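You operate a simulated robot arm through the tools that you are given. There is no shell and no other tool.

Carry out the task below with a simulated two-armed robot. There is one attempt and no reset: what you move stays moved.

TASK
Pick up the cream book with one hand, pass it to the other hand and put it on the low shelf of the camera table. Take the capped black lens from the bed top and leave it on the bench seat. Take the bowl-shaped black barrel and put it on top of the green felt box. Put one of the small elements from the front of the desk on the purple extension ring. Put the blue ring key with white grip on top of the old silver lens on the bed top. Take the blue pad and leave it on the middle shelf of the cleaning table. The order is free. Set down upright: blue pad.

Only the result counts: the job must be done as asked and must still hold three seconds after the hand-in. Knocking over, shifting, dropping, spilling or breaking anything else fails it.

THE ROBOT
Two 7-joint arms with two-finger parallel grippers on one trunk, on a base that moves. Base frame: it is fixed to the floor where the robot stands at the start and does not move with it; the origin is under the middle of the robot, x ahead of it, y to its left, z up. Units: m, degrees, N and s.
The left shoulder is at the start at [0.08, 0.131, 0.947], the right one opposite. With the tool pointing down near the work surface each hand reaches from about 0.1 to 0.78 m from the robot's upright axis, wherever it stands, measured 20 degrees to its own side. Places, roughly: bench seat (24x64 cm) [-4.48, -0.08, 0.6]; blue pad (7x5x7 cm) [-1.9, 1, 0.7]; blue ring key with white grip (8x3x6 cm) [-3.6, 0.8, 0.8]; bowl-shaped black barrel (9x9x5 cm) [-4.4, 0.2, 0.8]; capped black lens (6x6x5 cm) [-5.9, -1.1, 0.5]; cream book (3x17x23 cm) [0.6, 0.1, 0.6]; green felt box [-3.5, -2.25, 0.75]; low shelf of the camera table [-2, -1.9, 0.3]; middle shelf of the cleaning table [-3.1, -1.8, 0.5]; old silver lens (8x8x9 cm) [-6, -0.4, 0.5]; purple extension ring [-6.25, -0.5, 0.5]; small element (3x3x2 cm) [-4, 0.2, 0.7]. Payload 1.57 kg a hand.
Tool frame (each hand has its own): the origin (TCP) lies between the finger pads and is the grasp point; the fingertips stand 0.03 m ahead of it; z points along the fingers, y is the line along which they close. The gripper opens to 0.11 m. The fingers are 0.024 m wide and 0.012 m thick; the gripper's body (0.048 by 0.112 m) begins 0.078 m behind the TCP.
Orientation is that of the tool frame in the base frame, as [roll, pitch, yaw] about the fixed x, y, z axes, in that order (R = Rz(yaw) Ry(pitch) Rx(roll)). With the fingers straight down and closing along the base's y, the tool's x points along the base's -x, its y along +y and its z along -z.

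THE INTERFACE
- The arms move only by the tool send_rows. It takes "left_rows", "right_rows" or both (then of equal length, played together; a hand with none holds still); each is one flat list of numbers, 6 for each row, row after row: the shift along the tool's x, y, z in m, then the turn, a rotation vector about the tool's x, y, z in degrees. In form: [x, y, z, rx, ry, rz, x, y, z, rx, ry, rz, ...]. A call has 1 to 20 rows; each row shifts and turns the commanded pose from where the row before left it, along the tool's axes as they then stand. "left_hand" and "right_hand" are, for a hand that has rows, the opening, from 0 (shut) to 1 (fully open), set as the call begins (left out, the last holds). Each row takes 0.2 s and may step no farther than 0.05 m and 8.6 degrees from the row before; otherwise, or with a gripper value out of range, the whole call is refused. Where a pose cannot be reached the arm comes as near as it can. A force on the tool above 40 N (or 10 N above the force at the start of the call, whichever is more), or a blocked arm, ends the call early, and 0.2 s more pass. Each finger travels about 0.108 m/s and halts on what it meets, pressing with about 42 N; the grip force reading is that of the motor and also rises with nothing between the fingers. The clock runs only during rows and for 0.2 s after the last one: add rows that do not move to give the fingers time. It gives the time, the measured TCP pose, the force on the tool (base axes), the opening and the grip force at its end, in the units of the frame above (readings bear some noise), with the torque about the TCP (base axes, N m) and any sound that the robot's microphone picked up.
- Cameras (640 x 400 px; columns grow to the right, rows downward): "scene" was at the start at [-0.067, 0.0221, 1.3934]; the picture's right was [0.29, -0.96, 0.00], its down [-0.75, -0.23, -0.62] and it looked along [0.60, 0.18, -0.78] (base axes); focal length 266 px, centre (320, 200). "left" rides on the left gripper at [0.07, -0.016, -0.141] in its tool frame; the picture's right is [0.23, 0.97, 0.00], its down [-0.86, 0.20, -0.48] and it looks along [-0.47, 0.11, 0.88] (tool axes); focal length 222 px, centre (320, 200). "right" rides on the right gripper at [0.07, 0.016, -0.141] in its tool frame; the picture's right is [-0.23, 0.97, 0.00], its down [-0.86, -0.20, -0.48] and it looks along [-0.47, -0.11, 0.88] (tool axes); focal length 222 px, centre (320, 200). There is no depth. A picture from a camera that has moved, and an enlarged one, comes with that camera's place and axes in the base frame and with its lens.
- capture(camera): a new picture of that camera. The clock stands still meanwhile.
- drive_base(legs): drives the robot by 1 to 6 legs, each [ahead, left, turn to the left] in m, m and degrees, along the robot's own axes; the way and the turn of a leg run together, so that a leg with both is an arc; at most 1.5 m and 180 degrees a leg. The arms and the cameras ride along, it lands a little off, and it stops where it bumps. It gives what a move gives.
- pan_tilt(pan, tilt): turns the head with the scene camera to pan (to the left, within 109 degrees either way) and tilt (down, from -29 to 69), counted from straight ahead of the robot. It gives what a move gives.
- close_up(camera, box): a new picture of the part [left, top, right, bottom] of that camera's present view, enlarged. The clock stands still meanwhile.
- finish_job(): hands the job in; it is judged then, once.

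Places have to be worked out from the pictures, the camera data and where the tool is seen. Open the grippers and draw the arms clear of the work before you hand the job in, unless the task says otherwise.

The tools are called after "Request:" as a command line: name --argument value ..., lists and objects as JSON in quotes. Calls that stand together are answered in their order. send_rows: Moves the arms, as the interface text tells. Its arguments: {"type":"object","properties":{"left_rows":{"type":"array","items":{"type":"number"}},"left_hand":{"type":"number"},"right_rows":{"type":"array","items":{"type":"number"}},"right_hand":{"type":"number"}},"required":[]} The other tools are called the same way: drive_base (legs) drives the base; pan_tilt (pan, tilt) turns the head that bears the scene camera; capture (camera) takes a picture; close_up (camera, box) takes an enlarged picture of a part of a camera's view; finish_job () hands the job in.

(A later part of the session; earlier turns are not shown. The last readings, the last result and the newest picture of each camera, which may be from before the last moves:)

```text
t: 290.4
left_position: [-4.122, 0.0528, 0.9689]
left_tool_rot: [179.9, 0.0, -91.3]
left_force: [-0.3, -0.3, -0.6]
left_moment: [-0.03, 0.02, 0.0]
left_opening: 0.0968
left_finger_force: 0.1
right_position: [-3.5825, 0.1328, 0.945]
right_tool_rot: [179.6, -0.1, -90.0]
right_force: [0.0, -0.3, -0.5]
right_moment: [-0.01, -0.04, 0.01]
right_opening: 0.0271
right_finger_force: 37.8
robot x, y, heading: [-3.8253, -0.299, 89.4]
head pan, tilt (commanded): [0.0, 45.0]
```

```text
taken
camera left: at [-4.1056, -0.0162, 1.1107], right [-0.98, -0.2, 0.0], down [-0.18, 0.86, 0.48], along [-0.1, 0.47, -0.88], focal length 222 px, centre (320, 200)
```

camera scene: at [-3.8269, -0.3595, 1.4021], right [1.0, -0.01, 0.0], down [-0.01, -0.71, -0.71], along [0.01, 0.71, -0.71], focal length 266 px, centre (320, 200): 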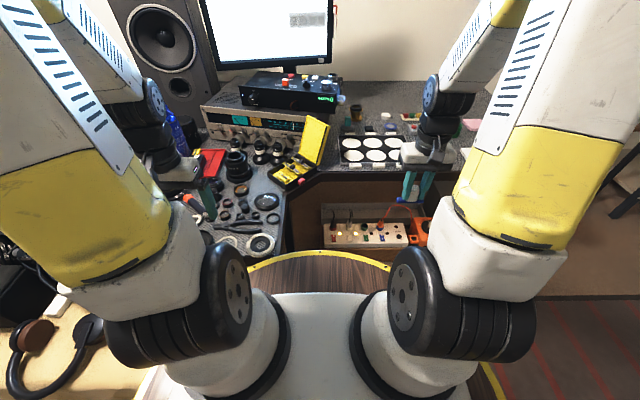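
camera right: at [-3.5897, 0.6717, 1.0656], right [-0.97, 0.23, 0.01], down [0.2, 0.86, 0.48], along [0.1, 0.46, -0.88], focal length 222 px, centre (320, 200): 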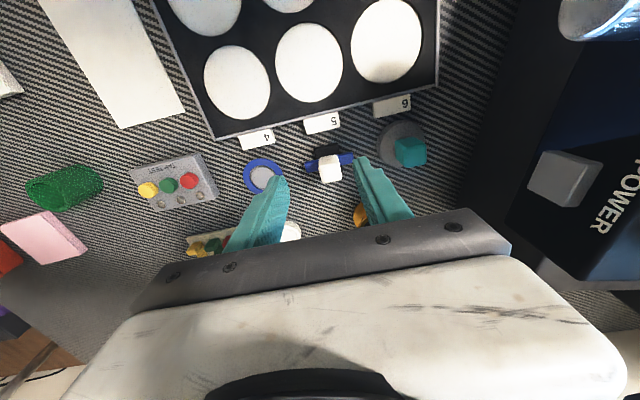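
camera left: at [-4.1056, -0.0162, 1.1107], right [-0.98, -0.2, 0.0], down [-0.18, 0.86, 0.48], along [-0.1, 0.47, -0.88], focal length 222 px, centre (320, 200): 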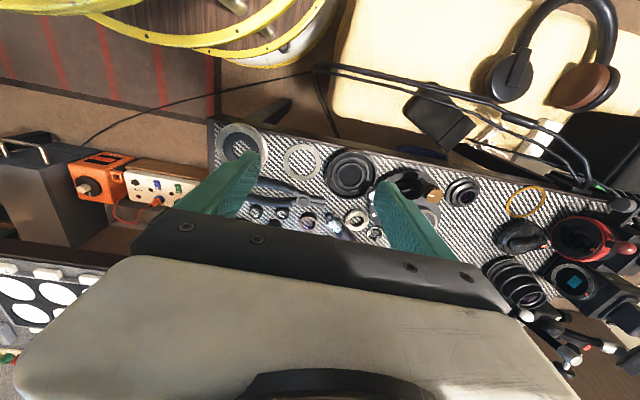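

I bring the left hand over the element with a vertical hand and a 44 mm opening.

Request:
send_rows --left_rows '[-0.036, -0.0184, 0.01, 0, 0, 0, -0.036, -0.0184, 0.01, 0, 0, 0, -0.036, -0.0184, 0.01, 0, 0, 0, -0.036, -0.0184, 0.01, 0, 0, 0, -0.036, -0.0184, 0.01, 0, 0, 0, 0, 0, 0, 0, 0, 0]' --left_hand 0.4

Request:
capture --camera "left"

Request:
close_up --camera "left" --box '[240, 110, 400, 225]'

Request:
close_up --camera "scene" --box '[190, 150, 300, 260]'

```text
t: 291.8
left_position: [-4.0254, 0.2329, 0.9179]
left_tool_rot: [179.9, 0.1, -91.2]
left_force: [0.0, -0.2, 0.7]
left_moment: [0.08, 0.01, 0.02]
left_opening: 0.0442
left_finger_force: 0.0
right_position: [-3.5812, 0.1332, 0.9465]
right_tool_rot: [179.6, -0.1, -90.0]
right_force: [-1.2, 0.9, -1.0]
right_moment: [-0.02, 0.0, -0.02]
right_opening: 0.0268
right_finger_force: 37.7
robot x, y, heading: [-3.8276, -0.2982, 89.1]
head pan, tilt (commanded): [0.0, 45.0]
```

```text
taken
camera left: at [-4.0095, 0.1637, 1.0603], right [-0.98, -0.2, 0.0], down [-0.18, 0.86, 0.48], along [-0.1, 0.47, -0.88], focal length 222 px, centre (320, 200)
```

left: 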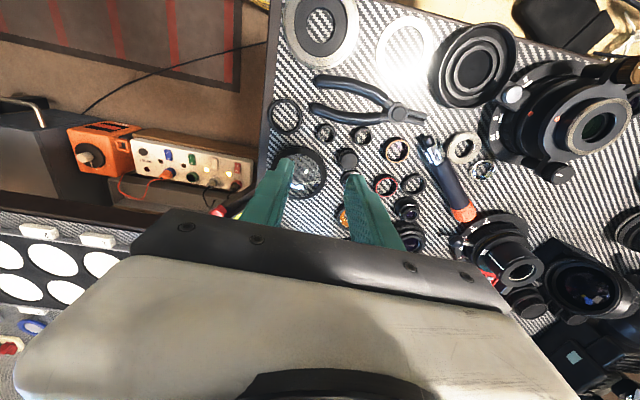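

```text
3.48 times, centred on (320, 168) of left
camera zoom: at [-4.0095, 0.1637, 1.0603], right [-0.98, -0.2, 0.0], down [-0.18, 0.86, 0.48], along [-0.1, 0.47, -0.88], focal length 773 px, centre (320, 313)
```

zoom: 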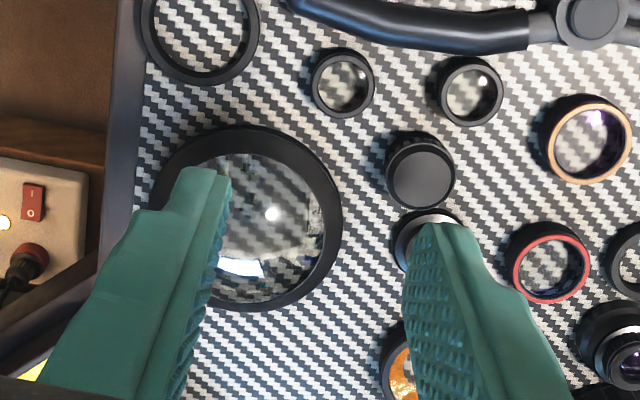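

```text
3.64 times, centred on (245, 205) of scene
camera zoom: at [-3.8269, -0.3595, 1.4021], right [1.0, -0.01, 0.0], down [-0.01, -0.71, -0.71], along [0.01, 0.71, -0.71], focal length 969 px, centre (593, 182)
```

zoom: 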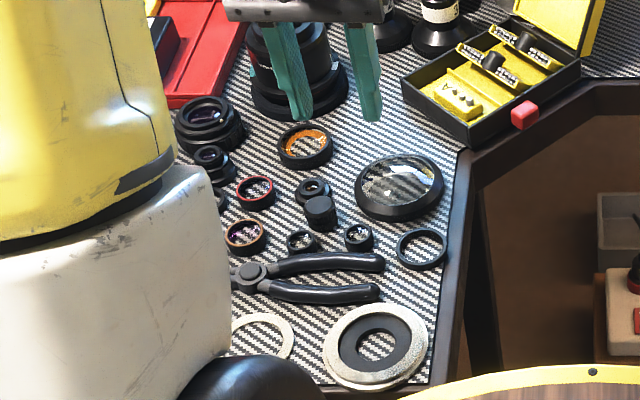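

Exact map: element at (-4.032, 0.228), radius 12.5 mm; best hand centre (-4.032, 0.227) with 30 mm opening. I descend to tips just above the parts and check.

Request:
send_rows --left_rows '[0.003, 0.0033, 0.04, 0, 0, 0, 0.003, 0.0033, 0.04, 0, 0, 0, 0, 0, 0.035, 0, 0, 0, 0, 0, 0, 0, 0, 0]' --left_hand 0.273

Request:
close_up --camera "left" --box '[240, 100, 400, 215]'

Request:
close_up --camera "scene" --box '[230, 160, 310, 230]'

```text
t: 292.8
left_position: [-4.032, 0.2252, 0.8029]
left_tool_rot: [179.9, 0.1, -91.4]
left_force: [-0.5, 0.0, -0.1]
left_moment: [0.02, 0.02, 0.02]
left_opening: 0.0302
left_finger_force: 0.1
right_position: [-3.5824, 0.1336, 0.9451]
right_tool_rot: [179.6, -0.1, -90.0]
right_force: [0.9, -0.2, -0.4]
right_moment: [0.01, 0.01, -0.01]
right_opening: 0.0268
right_finger_force: 37.4
robot x, y, heading: [-3.8254, -0.2978, 89.1]
head pan, tilt (commanded): [0.0, 45.0]
```

```text
3.48 times, centred on (320, 158) of left
camera zoom: at [-4.0166, 0.156, 0.9456], right [-0.98, -0.2, 0.0], down [-0.18, 0.86, 0.48], along [-0.1, 0.47, -0.88], focal length 773 px, centre (320, 348)
```

zoom: 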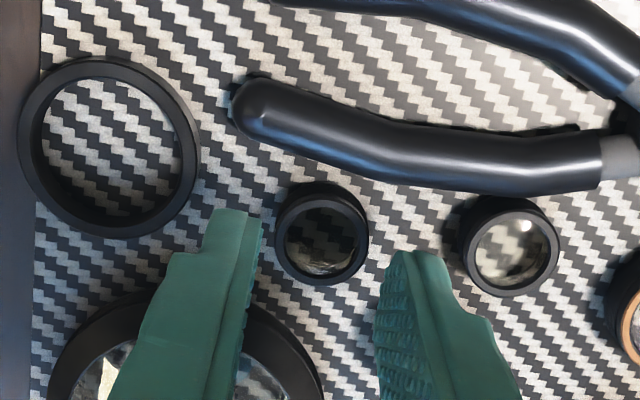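

```text
5.71 times, centred on (270, 195) of scene
camera zoom: at [-3.8269, -0.3595, 1.4021], right [1.0, -0.01, 0.0], down [-0.01, -0.71, -0.71], along [0.01, 0.71, -0.71], focal length 1522 px, centre (606, 229)
```

zoom: 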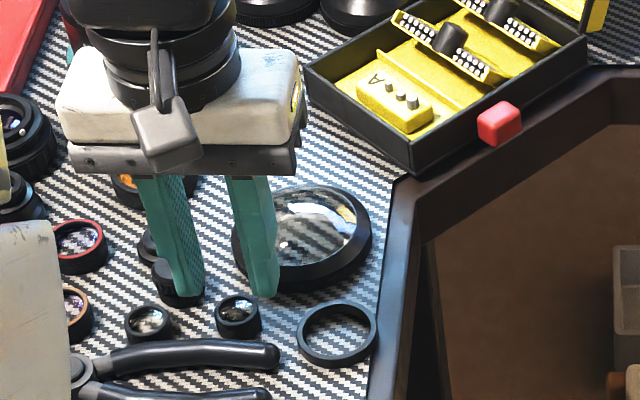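

The element is centred between the tips (x matches to 1 mm). I nudge 2.4 mm ahead and lower 2 cm, then look again.

Request:
send_rows --left_rows '[-0.0024, 0, 0.01, 0, 0, 0, 0, 0, 0.01, 0, 0, 0, 0, 0, 0, 0, 0, 0]'

Request:
close_up --camera "left" --box '[240, 100, 400, 215]'

Request:
close_up --camera "scene" --box '[230, 180, 290, 230]'

```text
t: 293.6
left_position: [-4.0331, 0.228, 0.784]
left_tool_rot: [180.0, 0.2, -91.3]
left_force: [0.2, -0.5, 0.6]
left_moment: [0.01, -0.04, -0.01]
left_opening: 0.03
left_finger_force: 0.2
right_position: [-3.5824, 0.1336, 0.945]
right_tool_rot: [179.7, -0.1, -90.0]
right_force: [-0.9, 0.3, -1.3]
right_moment: [0.0, -0.01, 0.03]
right_opening: 0.0269
right_finger_force: 37.4
robot x, y, heading: [-3.8249, -0.3024, 89.7]
head pan, tilt (commanded): [0.0, 45.0]
```

```text
3.48 times, centred on (320, 158) of left
camera zoom: at [-4.0165, 0.1582, 0.9256], right [-0.98, -0.2, 0.0], down [-0.18, 0.86, 0.48], along [-0.1, 0.47, -0.88], focal length 773 px, centre (320, 348)
```

zoom: 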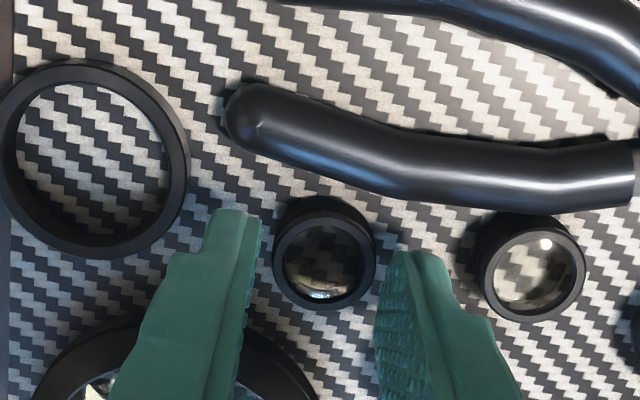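

```text
8.00 times, centred on (260, 205) of scene
camera zoom: at [-3.8269, -0.3594, 1.4021], right [1.0, -0.01, 0.0], down [-0.01, -0.71, -0.71], along [0.01, 0.71, -0.71], focal length 2131 px, centre (800, 160)
```

zoom: 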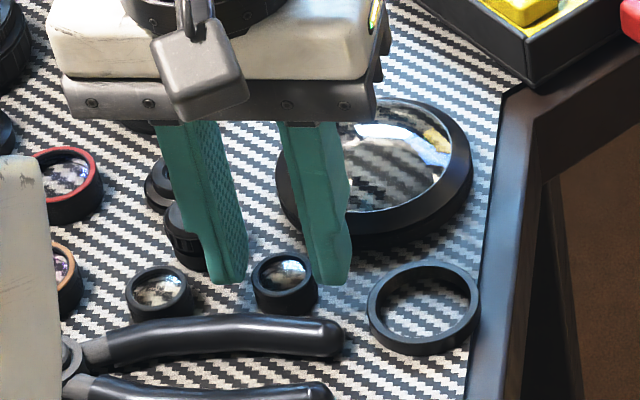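

Still centred; tips are just above the element's top. I lower 1.6 cm more and look for any contact.

Request:
send_rows --left_rows '[0, 0, 0.006, 0, 0, 0, 0, 0, 0.005, 0, 0, 0, 0, 0, 0.004, 0, 0, 0, 0, 0, 0, 0, 0, 0]'

Request:
close_up --camera "left" --box '[240, 100, 400, 215]'

Request:
close_up --camera "scene" --box '[230, 180, 290, 230]'

```text
t: 294.6
left_position: [-4.032, 0.227, 0.7707]
left_tool_rot: [179.9, 0.1, -91.4]
left_force: [-1.1, -7.2, 38.1]
left_moment: [-0.61, -0.72, -0.08]
left_opening: 0.0297
left_finger_force: 0.1
right_position: [-3.5824, 0.1332, 0.9447]
right_tool_rot: [179.6, 0.0, -90.0]
right_force: [-0.3, 0.3, -1.0]
right_moment: [-0.01, 0.0, -0.01]
right_opening: 0.0268
right_finger_force: 37.7
robot x, y, heading: [-3.8279, -0.3003, 89.5]
head pan, tilt (commanded): [0.0, 45.0]
```

```text
3.48 times, centred on (320, 158) of left
camera zoom: at [-4.0161, 0.158, 0.912], right [-0.98, -0.2, 0.0], down [-0.18, 0.86, 0.48], along [-0.1, 0.47, -0.88], focal length 773 px, centre (320, 348)
```

zoom: 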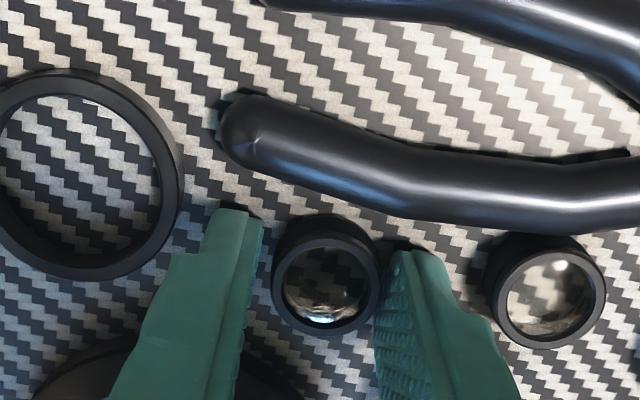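

```text
8.00 times, centred on (260, 205) of scene
camera zoom: at [-3.8266, -0.3606, 1.402], right [1.0, -0.01, 0.0], down [-0.01, -0.71, -0.71], along [0.01, 0.71, -0.71], focal length 2131 px, centre (800, 160)
```

zoom: 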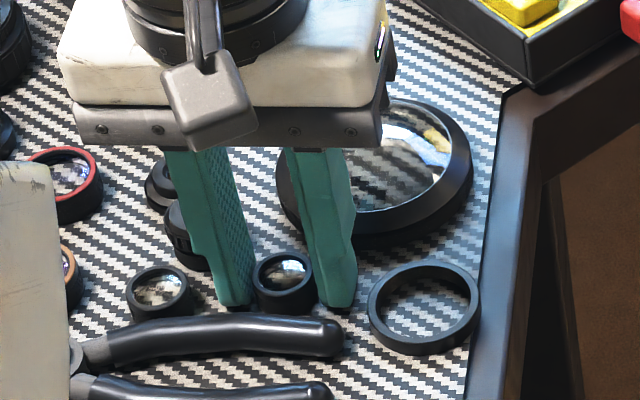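

38 N upward: a tip touches something at z≈0.741, the moment pointing to the right finger. I zoom in at that fingertip before going on.

Request:
close_up --camera "scene" --box '[250, 205, 282, 229]'

Request:
close_up --camera "left" --box '[280, 120, 352, 172]'

```text
16.00 times, centred on (266, 217) of scene
camera zoom: at [-3.8266, -0.3606, 1.402], right [1.0, -0.01, 0.0], down [-0.01, -0.71, -0.71], along [0.01, 0.71, -0.71], focal length 4262 px, centre (1184, -72)
```

zoom: 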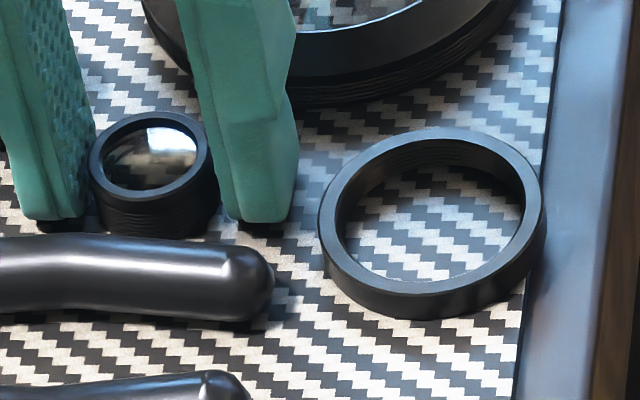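

```text
7.69 times, centred on (316, 146) of left
camera zoom: at [-4.0161, 0.158, 0.912], right [-0.98, -0.2, 0.0], down [-0.18, 0.86, 0.48], along [-0.1, 0.47, -0.88], focal length 1709 px, centre (351, 615)
```

zoom: 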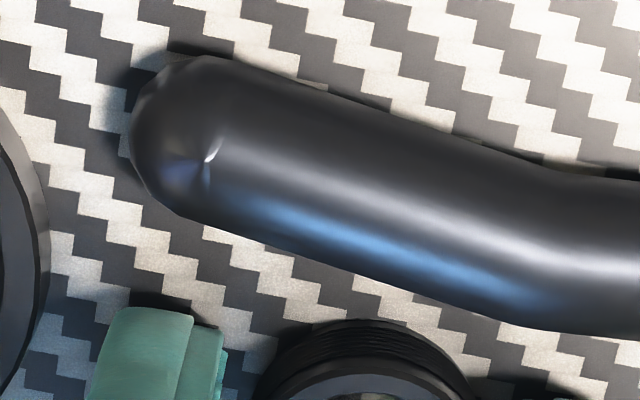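

The tip merely rests on the desk surface, clear of handle, ring and dome. I raise 3 mm and close on the element.

Request:
send_rows --left_rows '[0, 0, -0.004, 0, 0, 0, 0, 0, 0, 0, 0, 0]'

Request:
send_rows --left_rows '[0, 0, 0, 0, 0, 0, 0, 0, 0, 0, 0, 0, 0, 0, 0, 0, 0, 0]' --left_hand 0.0

Request:
close_up --camera "scene" --box '[240, 195, 290, 230]'

```text
t: 295.2
left_position: [-4.033, 0.2268, 0.7721]
left_tool_rot: [179.9, 0.0, -91.4]
left_force: [-0.4, -1.3, -0.6]
left_moment: [0.01, 0.01, 0.0]
left_opening: 0.0302
left_finger_force: 0.0
right_position: [-3.5825, 0.1332, 0.9456]
right_tool_rot: [179.5, -0.1, -90.0]
right_force: [-0.5, 1.2, 0.0]
right_moment: [0.0, 0.0, -0.03]
right_opening: 0.0267
right_finger_force: 37.9
robot x, y, heading: [-3.83, -0.3045, 89.4]
head pan, tilt (commanded): [0.0, 45.0]
```

```text
t: 296.0
left_position: [-4.0325, 0.2279, 0.7722]
left_tool_rot: [179.8, 0.0, -91.5]
left_force: [0.3, -0.1, 0.4]
left_moment: [-0.02, 0.01, 0.0]
left_opening: 0.0212
left_finger_force: 33.7
right_position: [-3.5822, 0.1327, 0.9454]
right_tool_rot: [179.6, -0.1, -89.9]
right_force: [-0.2, -0.3, -0.6]
right_moment: [0.02, -0.03, -0.02]
right_opening: 0.0268
right_finger_force: 37.3
robot x, y, heading: [-3.8244, -0.3015, 89.5]
head pan, tilt (commanded): [0.0, 45.0]
```

```text
11.43 times, centred on (265, 212) of scene
camera zoom: at [-3.8269, -0.3594, 1.4021], right [1.0, -0.01, 0.0], down [-0.01, -0.71, -0.71], along [0.01, 0.71, -0.71], focal length 3044 px, centre (949, 57)
```

zoom: 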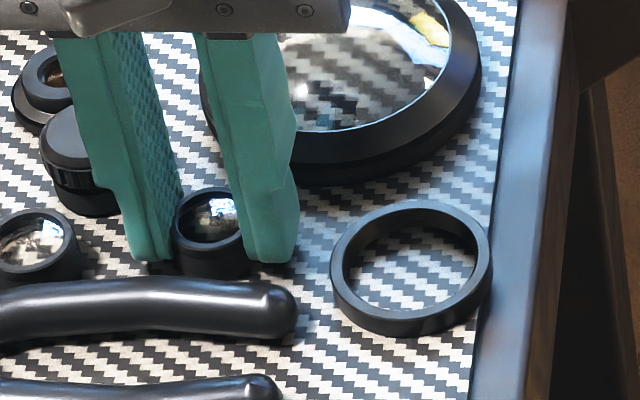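

The element is gripped (21 mm, 34 N). I lift straight up.

Request:
send_rows --left_rows '[0, 0, -0.01, 0, 0, 0, 0, 0, -0.02, 0, 0, 0, 0, 0, -0.04, 0, 0, 0, 0, 0, -0.04, 0, 0, 0, 0, 0, -0.04, 0, 0, 0, 0, 0, 0, 0, 0, 0]'

Request:
close_up --camera "scene" --box '[200, 140, 310, 240]'

Request:
close_up --camera "left" --box '[240, 100, 400, 215]'

```text
t: 297.4
left_position: [-4.0316, 0.2278, 0.9237]
left_tool_rot: [179.9, 0.0, -91.4]
left_force: [0.0, 0.4, -0.3]
left_moment: [0.01, -0.01, 0.02]
left_opening: 0.0209
left_finger_force: 34.1
right_position: [-3.5836, 0.1337, 0.9449]
right_tool_rot: [179.6, -0.1, -90.0]
right_force: [0.0, 0.5, -1.4]
right_moment: [-0.03, 0.05, 0.0]
right_opening: 0.0267
right_finger_force: 37.4
robot x, y, heading: [-3.8261, -0.2999, 89.4]
head pan, tilt (commanded): [0.0, 45.0]
```

```text
4.00 times, centred on (255, 190) of scene
camera zoom: at [-3.8269, -0.3594, 1.4021], right [1.0, -0.01, 0.0], down [-0.01, -0.71, -0.71], along [0.01, 0.71, -0.71], focal length 1066 px, centre (580, 240)
```

zoom: 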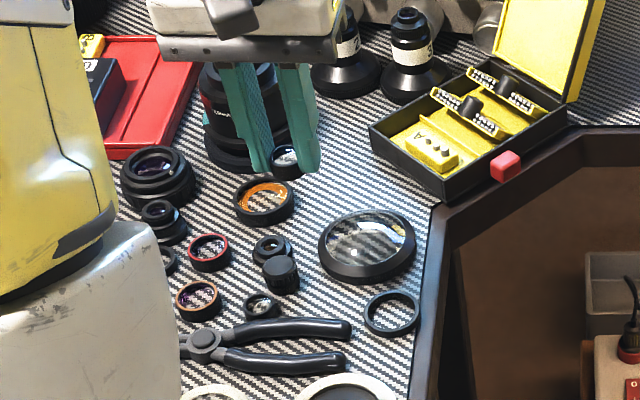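

```text
3.48 times, centred on (320, 158) of left
camera zoom: at [-4.0162, 0.1576, 1.0663], right [-0.98, -0.2, 0.0], down [-0.18, 0.86, 0.48], along [-0.1, 0.47, -0.88], focal length 773 px, centre (320, 348)
```

zoom: 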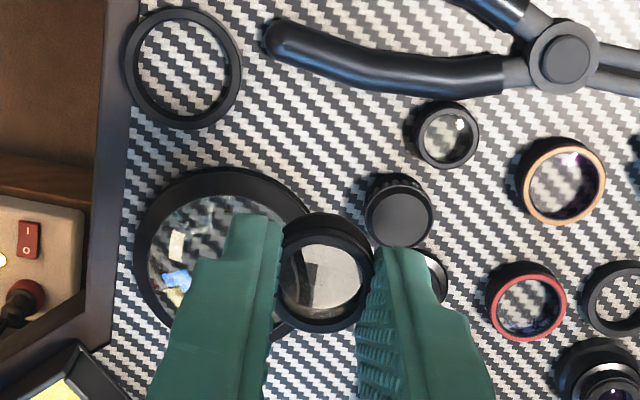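

The element is held and everything else stayed put. I tuck the left hand back and drive round the bench toward the bed.

Request:
send_rows --left_rows '[0.033, 0.018, -0.007, 0, 0, 0, 0.033, 0.018, -0.007, 0, 0, 0, 0.033, 0.018, -0.007, 0, 0, 0, 0.033, 0.018, -0.007, 0, 0, 0]'

Request:
drive_base --legs '[[-0.37, 0, 0], [0, 0, 90], [1.15, 0, 0]]'

Request:
pan_tilt --pan 0 --tilt 35

Request:
capture --camera "scene"

```text
t: 298.4
left_position: [-4.1061, 0.0955, 0.9506]
left_tool_rot: [179.9, 0.0, -91.5]
left_force: [-0.2, 1.3, -0.5]
left_moment: [-0.05, 0.0, 0.01]
left_opening: 0.021
left_finger_force: 34.5
right_position: [-3.5817, 0.1326, 0.945]
right_tool_rot: [179.6, 0.0, -90.0]
right_force: [0.6, 0.1, -0.1]
right_moment: [-0.02, 0.02, -0.02]
right_opening: 0.0267
right_finger_force: 37.0
robot x, y, heading: [-3.8243, -0.3034, 89.5]
head pan, tilt (commanded): [0.0, 45.0]
```

```text
t: 310.0
left_position: [-5.3815, -0.9474, 0.9512]
left_tool_rot: [179.9, 0.0, -0.9]
left_force: [0.7, 0.0, 0.0]
left_moment: [0.01, -0.02, -0.01]
left_opening: 0.0229
left_finger_force: 35.1
right_position: [-5.4237, -0.4227, 0.9443]
right_tool_rot: [179.6, -0.1, 0.6]
right_force: [-0.4, 0.7, -0.9]
right_moment: [0.0, 0.02, 0.0]
right_opening: 0.0271
right_finger_force: 37.7
robot x, y, heading: [-4.992, -0.6651, 180.2]
head pan, tilt (commanded): [0.0, 45.0]
```

```text
t: 310.8
left_position: [-5.3817, -0.9477, 0.9515]
left_tool_rot: [179.9, 0.1, -0.8]
left_force: [0.2, 0.7, -0.1]
left_moment: [0.04, -0.01, -0.03]
left_opening: 0.0226
left_finger_force: 35.4
right_position: [-5.4239, -0.423, 0.9447]
right_tool_rot: [179.5, -0.1, 0.5]
right_force: [1.4, -0.2, -0.3]
right_moment: [-0.01, -0.01, 0.01]
right_opening: 0.0268
right_finger_force: 37.6
robot x, y, heading: [-4.9837, -0.6615, 180.0]
head pan, tilt (commanded): [0.0, 35.0]
```

```text
taken
camera scene: at [-4.9351, -0.6637, 1.4169], right [0.0, 1.0, 0.0], down [0.57, 0.0, -0.82], along [-0.82, 0.0, -0.57], focal length 266 px, centre (320, 200)
```

scene: 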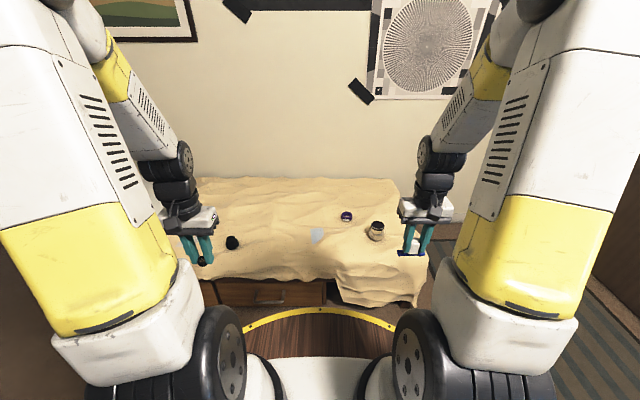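

At the bed. The left opening changed slightly (21→22.6 mm); I zoom to check the element and the targets.

Request:
close_up --camera "left" --box '[260, 120, 380, 205]'

Request:
close_up --camera "scene" --box '[290, 190, 410, 265]'

Request:
close_up --camera "scene" --box '[160, 200, 280, 275]'

```text
4.71 times, centred on (320, 162) of left
camera zoom: at [-5.3106, -0.9303, 1.0928], right [0.21, -0.98, 0.0], down [-0.86, -0.19, 0.48], along [-0.47, -0.1, -0.88], focal length 1045 px, centre (320, 376)
```

zoom: 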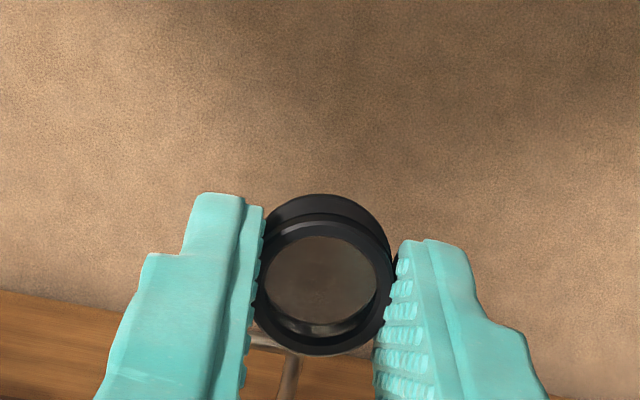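

```text
5.33 times, centred on (350, 228) of scene
camera zoom: at [-4.9351, -0.6637, 1.4169], right [0.0, 1.0, 0.0], down [0.57, 0.0, -0.82], along [-0.82, 0.0, -0.57], focal length 1421 px, centre (160, 53)
```

zoom: 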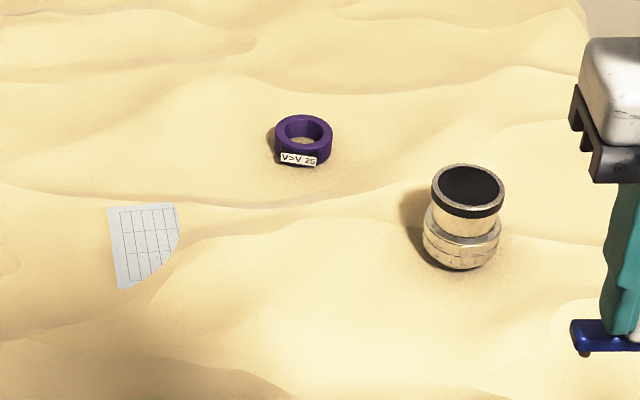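

```text
5.33 times, centred on (220, 238) of scene
camera zoom: at [-4.9351, -0.6637, 1.4169], right [0.0, 1.0, 0.0], down [0.57, 0.0, -0.82], along [-0.82, 0.0, -0.57], focal length 1421 px, centre (853, 0)
```

zoom: 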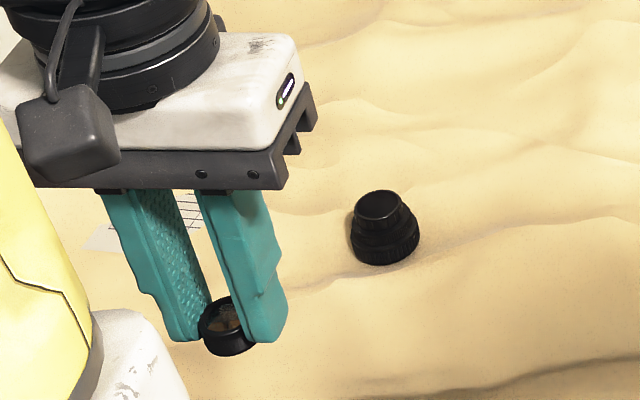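

The element sits firmly in the tips. I zoom in on the purple ring and the silver lens for their exact shape.

Request:
close_up --camera "scene" --box '[330, 203, 364, 227]'

Request:
close_up --camera "scene" --box '[360, 215, 394, 243]'

```text
16.00 times, centred on (347, 215) of scene
camera zoom: at [-4.9351, -0.6637, 1.4169], right [0.0, 1.0, 0.0], down [0.57, 0.0, -0.82], along [-0.82, 0.0, -0.57], focal length 4262 px, centre (-112, -40)
```

zoom: 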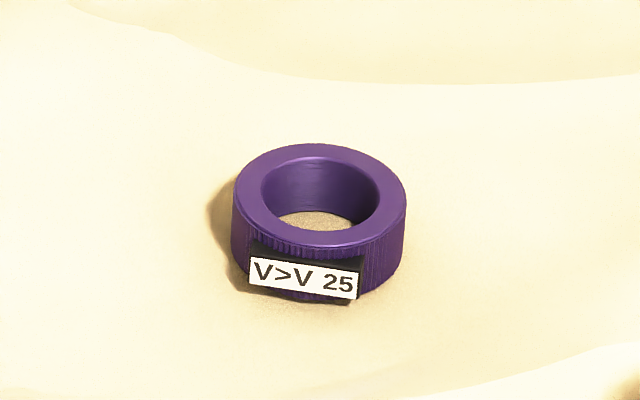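

```text
14.29 times, centred on (377, 229) of scene
camera zoom: at [-4.9351, -0.6637, 1.4169], right [0.0, 1.0, 0.0], down [0.57, 0.0, -0.82], along [-0.82, 0.0, -0.57], focal length 3805 px, centre (-494, -214)
```

zoom: 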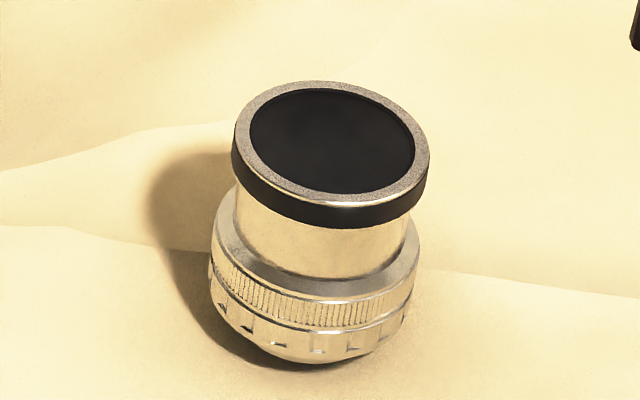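

The ring is a plain annulus (OD≈62 mm, hole≈43 mm, wall≈10 mm), so the element must rest on its rim; the silver lens stands slightly tilted. The bed front is near x≈-5.73, so I drive to about (-5.38, -0.47).

Request:
drive_base --legs '[[0.38, -0.19, 0]]'

Request:
pan_tilt --pan 0 --tilt 50

Request:
capture --camera "scene"

Request:
capture --camera "right"

```text
t: 313.4
left_position: [-5.762, -0.7539, 0.9507]
left_tool_rot: [179.9, 0.1, -0.9]
left_force: [-0.5, 0.0, 0.0]
left_moment: [0.02, 0.02, 0.0]
left_opening: 0.0227
left_finger_force: 35.4
right_position: [-5.8026, -0.2295, 0.9443]
right_tool_rot: [179.7, -0.1, 0.4]
right_force: [0.6, 0.8, -0.4]
right_moment: [0.0, -0.01, 0.0]
right_opening: 0.0267
right_finger_force: 37.4
robot x, y, heading: [-5.3658, -0.4705, 179.6]
head pan, tilt (commanded): [0.0, 35.0]
```

```text
t: 314.1
left_position: [-5.761, -0.7541, 0.9512]
left_tool_rot: [179.9, 0.0, -0.9]
left_force: [0.3, -0.3, -0.1]
left_moment: [-0.01, -0.01, 0.0]
left_opening: 0.0227
left_finger_force: 34.9
right_position: [-5.8027, -0.2289, 0.9452]
right_tool_rot: [179.6, -0.1, 0.4]
right_force: [0.1, -0.3, -0.6]
right_moment: [0.01, 0.01, -0.03]
right_opening: 0.0269
right_finger_force: 37.8
robot x, y, heading: [-5.3629, -0.4696, 179.6]
head pan, tilt (commanded): [0.0, 50.0]
```

```text
taken
camera scene: at [-5.3037, -0.4712, 1.3952], right [0.0, 1.0, 0.0], down [0.77, 0.0, -0.64], along [-0.64, 0.0, -0.77], focal length 266 px, centre (320, 200)
```

scene: 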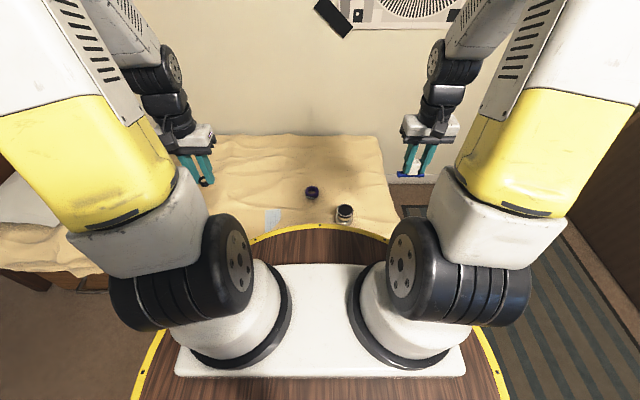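

```text
taken
camera right: at [-5.7327, -0.244, 1.0874], right [-0.22, -0.98, 0.01], down [-0.86, 0.2, 0.48], along [-0.47, 0.1, -0.88], focal length 222 px, centre (320, 200)
```

right: 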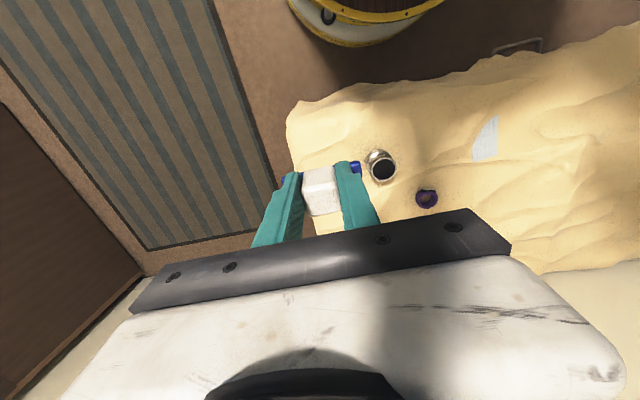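

Now I zoom from both cameras to locate the lens top and the ring.

Request:
close_up --camera "scene" --box '[296, 175, 364, 225]'

Request:
close_up --camera "right" --box '[350, 130, 454, 215]'

```text
8.00 times, centred on (330, 200) of scene
camera zoom: at [-5.3037, -0.4712, 1.3952], right [0.0, 1.0, 0.0], down [0.77, 0.0, -0.64], along [-0.64, 0.0, -0.77], focal length 2131 px, centre (240, 200)
```

zoom: 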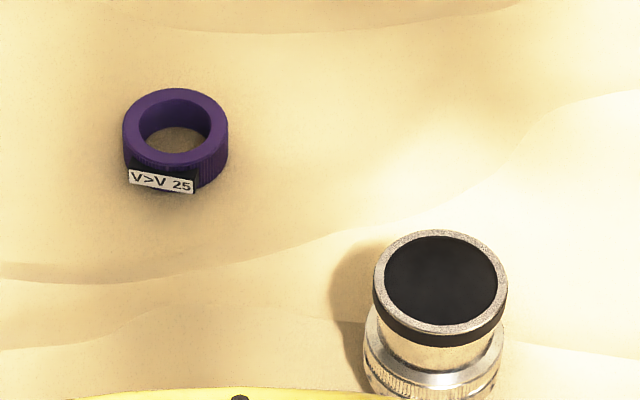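

```text
4.71 times, centred on (402, 172) of right
camera zoom: at [-5.7327, -0.244, 1.0874], right [-0.22, -0.98, 0.01], down [-0.86, 0.2, 0.48], along [-0.47, 0.1, -0.88], focal length 1045 px, centre (-66, 329)
```

zoom: 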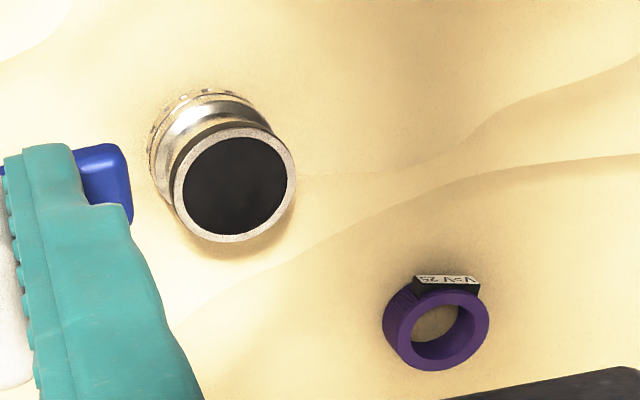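

Lens top centre ≈ (-5.982, -0.363, 0.520); ring top centre ≈ (-6.150, -0.505, 0.453). The bed edge is at x≈-5.79 and the base front at -5.67, so I advance 0.085 m.

Request:
drive_base --legs '[[0.085, 0, 0.3]]'

Request:
capture --camera "right"

Request:
close_up --camera "scene" --box '[290, 175, 370, 235]'

```text
t: 315.2
left_position: [-5.8459, -0.7561, 0.9506]
left_tool_rot: [179.9, 0.1, -0.6]
left_force: [0.5, -0.4, -0.7]
left_moment: [-0.01, 0.02, 0.05]
left_opening: 0.0228
left_finger_force: 34.9
right_position: [-5.8905, -0.2329, 0.9455]
right_tool_rot: [179.7, -0.1, 0.6]
right_force: [0.6, 0.1, -0.9]
right_moment: [-0.01, 0.01, -0.03]
right_opening: 0.027
right_finger_force: 37.1
robot x, y, heading: [-5.4549, -0.469, -179.9]
head pan, tilt (commanded): [0.0, 50.0]
```

```text
taken
camera right: at [-5.8201, -0.246, 1.0874], right [-0.21, -0.98, 0.01], down [-0.86, 0.19, 0.48], along [-0.47, 0.1, -0.88], focal length 222 px, centre (320, 200)
```

right: 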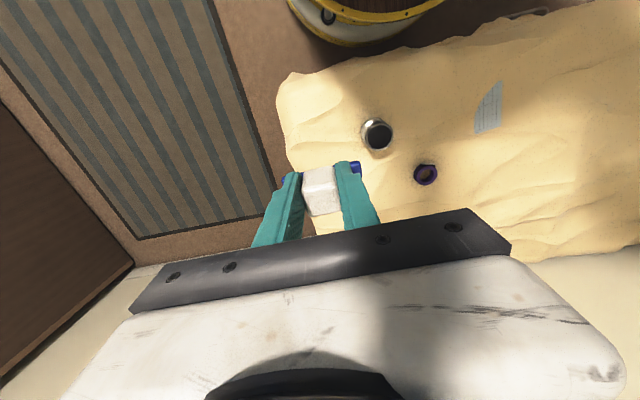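

```text
6.67 times, centred on (330, 205) of scene
camera zoom: at [-5.3898, -0.4709, 1.3952], right [0.0, 1.0, 0.0], down [0.77, 0.0, -0.64], along [-0.64, 0.0, -0.77], focal length 1776 px, centre (253, 167)
```

zoom: 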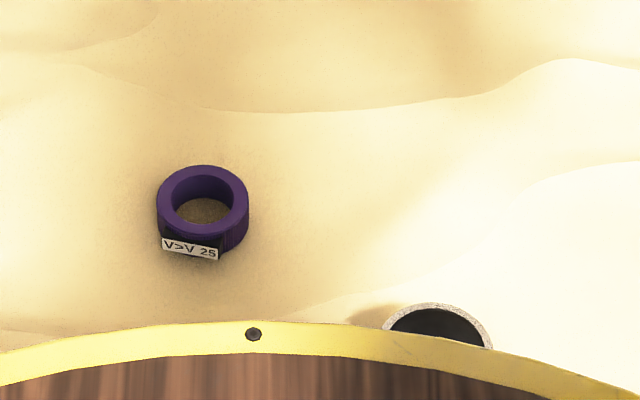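

The tilt of the lens top works out to about 8° toward +y and 5.5° toward me. I bring the key above the lens and tilt the hand to match.

Request:
send_rows --right_rows '[-0.0121, 0.0167, 0.034, 0, 0, 0, -0.0121, 0.0167, 0.034, 0, 0, 0, -0.0121, 0.0167, 0.034, 0, 0, 0, -0.0121, 0.0167, 0.034, 0, 0, 0, -0.0121, 0.0167, 0.034, 0, 0, 0, -0.0121, 0.0167, 0.034, 0, 0, 0, -0.0121, 0.0167, 0.034, 0, 0, 0, 0, 0, 0, -4.15, -2.75, 0, 0, 0, 0, -4.15, -2.75, 0, 0, 0, 0, 0, 0, 0]'

Request:
capture --camera "right"

Request:
capture --camera "scene"

```text
t: 317.4
left_position: [-5.8467, -0.7562, 0.9518]
left_tool_rot: [179.9, 0.1, -0.6]
left_force: [0.0, 0.0, -1.0]
left_moment: [-0.02, 0.01, 0.03]
left_opening: 0.0227
left_finger_force: 35.4
right_position: [-5.973, -0.3533, 0.7082]
right_tool_rot: [171.2, 5.4, 0.3]
right_force: [0.1, 0.9, -1.0]
right_moment: [0.02, 0.01, 0.01]
right_opening: 0.0271
right_finger_force: 37.0
robot x, y, heading: [-5.4558, -0.4702, -179.6]
head pan, tilt (commanded): [0.0, 50.0]
```

```text
taken
camera right: at [-5.8897, -0.346, 0.8437], right [-0.21, -0.96, 0.17], down [-0.81, 0.27, 0.52], along [-0.55, -0.03, -0.84], focal length 222 px, centre (320, 200)
```

right: 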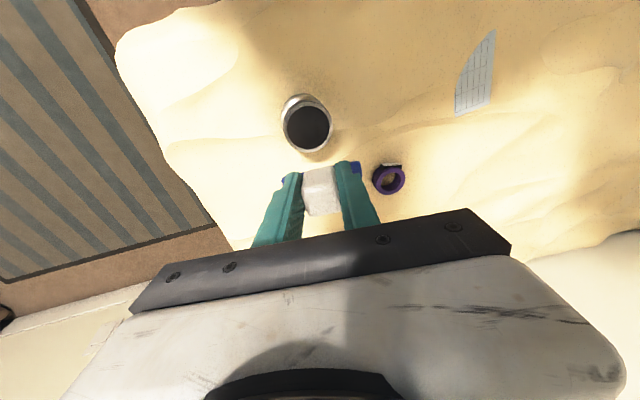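

```text
taken
camera scene: at [-5.39, -0.471, 1.3952], right [0.0, 1.0, 0.0], down [0.77, 0.0, -0.64], along [-0.64, 0.0, -0.77], focal length 266 px, centre (320, 200)
```

scene: 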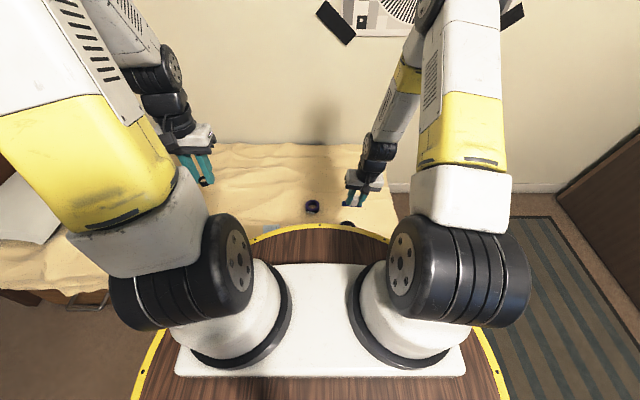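

The lens is seen from the tilted hand at about (-5.977, -0.365). I zoom for a finer centre and the tilt check.

Request:
close_up --camera "right" --box '[265, 80, 375, 200]'

```text
3.33 times, centred on (320, 140) of right
camera zoom: at [-5.8897, -0.346, 0.8437], right [-0.21, -0.96, 0.17], down [-0.81, 0.27, 0.52], along [-0.55, -0.03, -0.84], focal length 740 px, centre (320, 400)
```

zoom: 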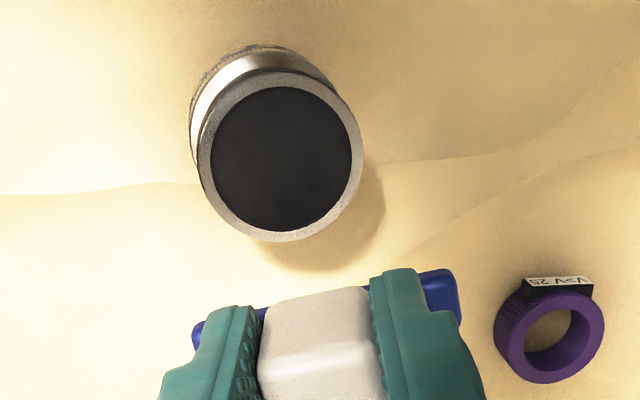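

Its two end pins make the key a poor stander, so I will lay it on its side across the lens top. That needs a steeper hand and more room: I raise the hand, back the base 0.14 m and pitch the hand by 60°.

Request:
send_rows --right_rows '[0, 0, -0.03, 0, 0, 0, 0, 0, -0.03, 0, 0, 0]'

Request:
drive_base --legs '[[-0.14, 0, 0]]'

Request:
send_rows --right_rows '[-0.04, 0, 0, 0, 0, 0, -0.04, 0, 0, 0, 0, 0, 0, 0, 0, 0, -7.5, 0, 0, 0, 0, 0, -7.5, 0, 0, 0, 0, 0, -7.5, 0, 0, 0, 0, 0, -7.5, 0, 0, 0, 0, 0, -7.5, 0, 0, 0, 0, 0, -7.5, 0, 0, 0, 0, 0, -7.5, 0, 0, 0, 0, 0, -7.5, 0, 0, 0, 0, 0, 0, 0]'

Request:
capture --camera "scene"

Request:
capture --camera "right"

```text
t: 318.0
left_position: [-5.8461, -0.7566, 0.9499]
left_tool_rot: [179.8, 0.1, -0.6]
left_force: [-0.8, -0.8, -0.3]
left_moment: [0.01, -0.05, -0.01]
left_opening: 0.0227
left_finger_force: 35.3
right_position: [-5.9668, -0.3427, 0.7669]
right_tool_rot: [171.2, 5.1, 0.3]
right_force: [0.3, -1.2, -1.3]
right_moment: [0.01, -0.07, 0.02]
right_opening: 0.0269
right_finger_force: 38.0
robot x, y, heading: [-5.4548, -0.4702, -180.0]
head pan, tilt (commanded): [0.0, 50.0]
```

```text
t: 319.4
left_position: [-5.7059, -0.756, 0.952]
left_tool_rot: [180.0, 0.0, -0.6]
left_force: [0.3, -0.5, -0.3]
left_moment: [0.04, 0.01, 0.02]
left_opening: 0.023
left_finger_force: 35.2
right_position: [-5.8268, -0.3432, 0.7661]
right_tool_rot: [171.3, 5.4, 0.2]
right_force: [0.6, 0.6, 0.3]
right_moment: [0.0, 0.0, 0.01]
right_opening: 0.027
right_finger_force: 37.5
robot x, y, heading: [-5.3121, -0.4732, -179.6]
head pan, tilt (commanded): [0.0, 50.0]
```

```text
t: 321.8
left_position: [-5.7063, -0.7553, 0.9513]
left_tool_rot: [180.0, 0.1, -0.6]
left_force: [0.4, 0.5, -0.1]
left_moment: [0.01, 0.02, -0.01]
left_opening: 0.0229
left_finger_force: 35.6
right_position: [-5.907, -0.3426, 0.7741]
right_tool_rot: [159.7, 64.1, -17.3]
right_force: [0.5, -0.7, -1.2]
right_moment: [0.01, -0.03, 0.0]
right_opening: 0.0269
right_finger_force: 37.6
robot x, y, heading: [-5.3125, -0.4696, -179.8]
head pan, tilt (commanded): [0.0, 50.0]
```

```text
taken
camera scene: at [-5.2498, -0.4705, 1.3952], right [0.0, 1.0, 0.0], down [0.77, 0.0, -0.64], along [-0.64, 0.0, -0.77], focal length 266 px, centre (320, 200)
```

scene: 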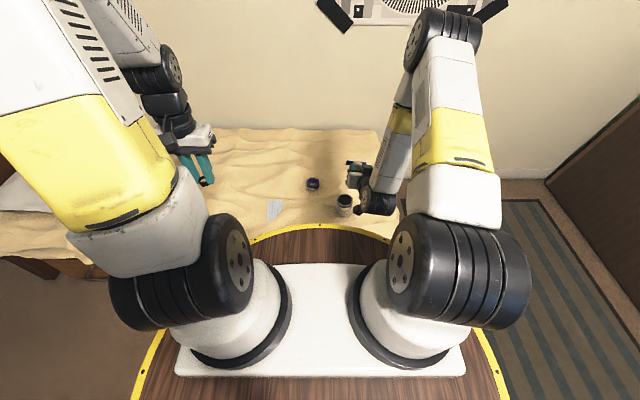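

```text
taken
camera right: at [-5.7485, -0.3558, 0.7727], right [-0.08, -0.93, 0.35], down [0.07, 0.35, 0.94], along [-0.99, 0.1, 0.04], focal length 222 px, centre (320, 200)
```

right: 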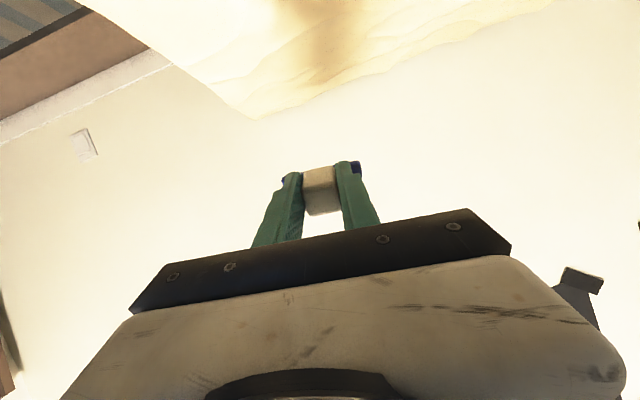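

The hand is now about 30° above the lens-top plane. I move it to hover 6 cm over the intended resting place.

Request:
send_rows --right_rows '[0.0247, -0.0015, 0.0237, 0, 0, 0, 0.0247, -0.0015, 0.0237, 0, 0, 0, 0.0247, -0.0015, 0.0237, 0, 0, 0, 0.0247, -0.0015, 0.0237, 0, 0, 0, 0.0247, -0.0015, 0.0237, 0, 0, 0, 0, 0, 0, 0, 0, 0]'

Request:
close_up --camera "scene" --box '[290, 150, 410, 240]'

Request:
capture --camera "right"

```text
t: 323.2
left_position: [-5.706, -0.7572, 0.9509]
left_tool_rot: [179.9, 0.1, -0.6]
left_force: [0.3, -0.1, -0.4]
left_moment: [0.0, 0.01, 0.01]
left_opening: 0.0227
left_finger_force: 36.0
right_position: [-5.9643, -0.3616, 0.6129]
right_tool_rot: [159.8, 64.0, -17.3]
right_force: [0.2, 0.1, -0.4]
right_moment: [0.03, 0.01, 0.02]
right_opening: 0.0269
right_finger_force: 37.4
robot x, y, heading: [-5.3109, -0.4736, -179.6]
head pan, tilt (commanded): [0.0, 50.0]
```

```text
4.44 times, centred on (350, 195) of scene
camera zoom: at [-5.2498, -0.4705, 1.3952], right [0.0, 1.0, 0.0], down [0.77, 0.0, -0.64], along [-0.64, 0.0, -0.77], focal length 1184 px, centre (187, 222)
```

zoom: 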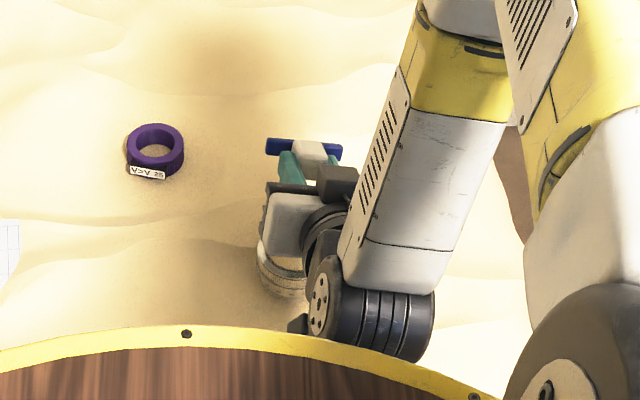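

```text
taken
camera right: at [-5.8052, -0.3741, 0.6111], right [-0.08, -0.93, 0.35], down [0.07, 0.35, 0.94], along [-0.99, 0.1, 0.04], focal length 222 px, centre (320, 200)
```

right: 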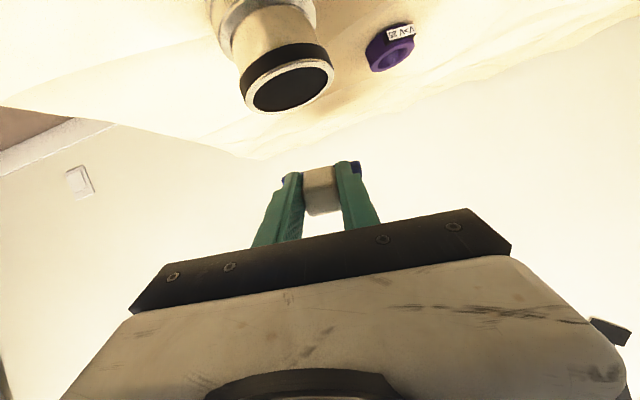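

The side view puts the lens top at z≈0.528 and the key right above its centre line. I lower 4 cm, then in fine steps to contact.

Request:
send_rows --right_rows '[0.018, -0.003, 0.0082, 0, 0, 0, 0.018, -0.003, 0.0082, 0, 0, 0, 0, 0, 0, 0, 0, 0]'

Request:
capture --camera "right"

Request:
close_up --camera "scene" --box '[310, 165, 380, 225]'

```text
t: 324.0
left_position: [-5.7061, -0.7569, 0.9501]
left_tool_rot: [179.9, 0.1, -0.7]
left_force: [-0.5, -0.7, 0.0]
left_moment: [0.0, 0.0, 0.03]
left_opening: 0.0231
left_finger_force: 35.3
right_position: [-5.9637, -0.3608, 0.5729]
right_tool_rot: [159.7, 64.1, -17.1]
right_force: [-0.1, 0.0, -0.3]
right_moment: [-0.02, -0.03, -0.04]
right_opening: 0.0267
right_finger_force: 37.8
robot x, y, heading: [-5.3124, -0.4666, -179.8]
head pan, tilt (commanded): [0.0, 50.0]
```

```text
taken
camera right: at [-5.8053, -0.3742, 0.5716], right [-0.08, -0.93, 0.35], down [0.07, 0.35, 0.94], along [-0.99, 0.1, 0.04], focal length 222 px, centre (320, 200)
```

right: 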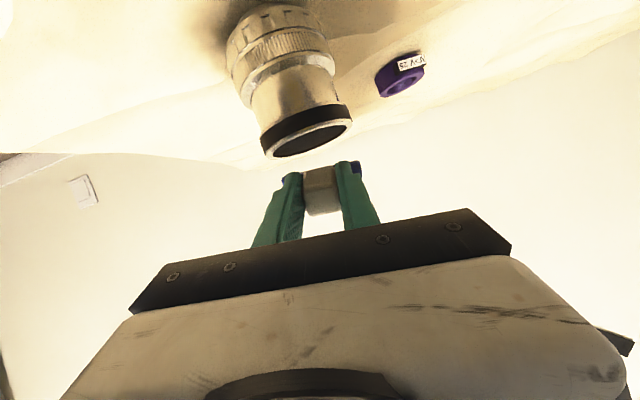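

```text
6.67 times, centred on (345, 195) of scene
camera zoom: at [-5.2499, -0.4705, 1.3952], right [0.0, 1.0, 0.0], down [0.77, 0.0, -0.64], along [-0.64, 0.0, -0.77], focal length 1776 px, centre (153, 233)
```

zoom: 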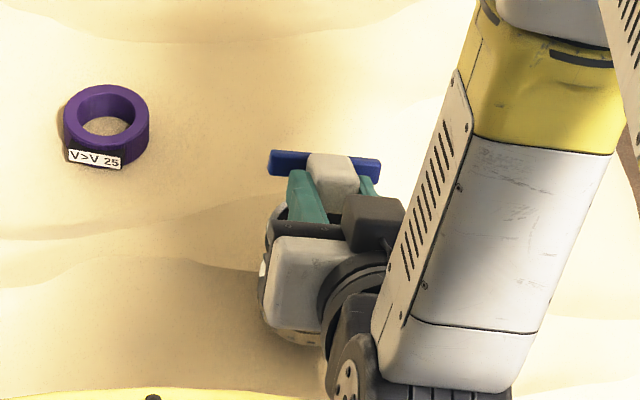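

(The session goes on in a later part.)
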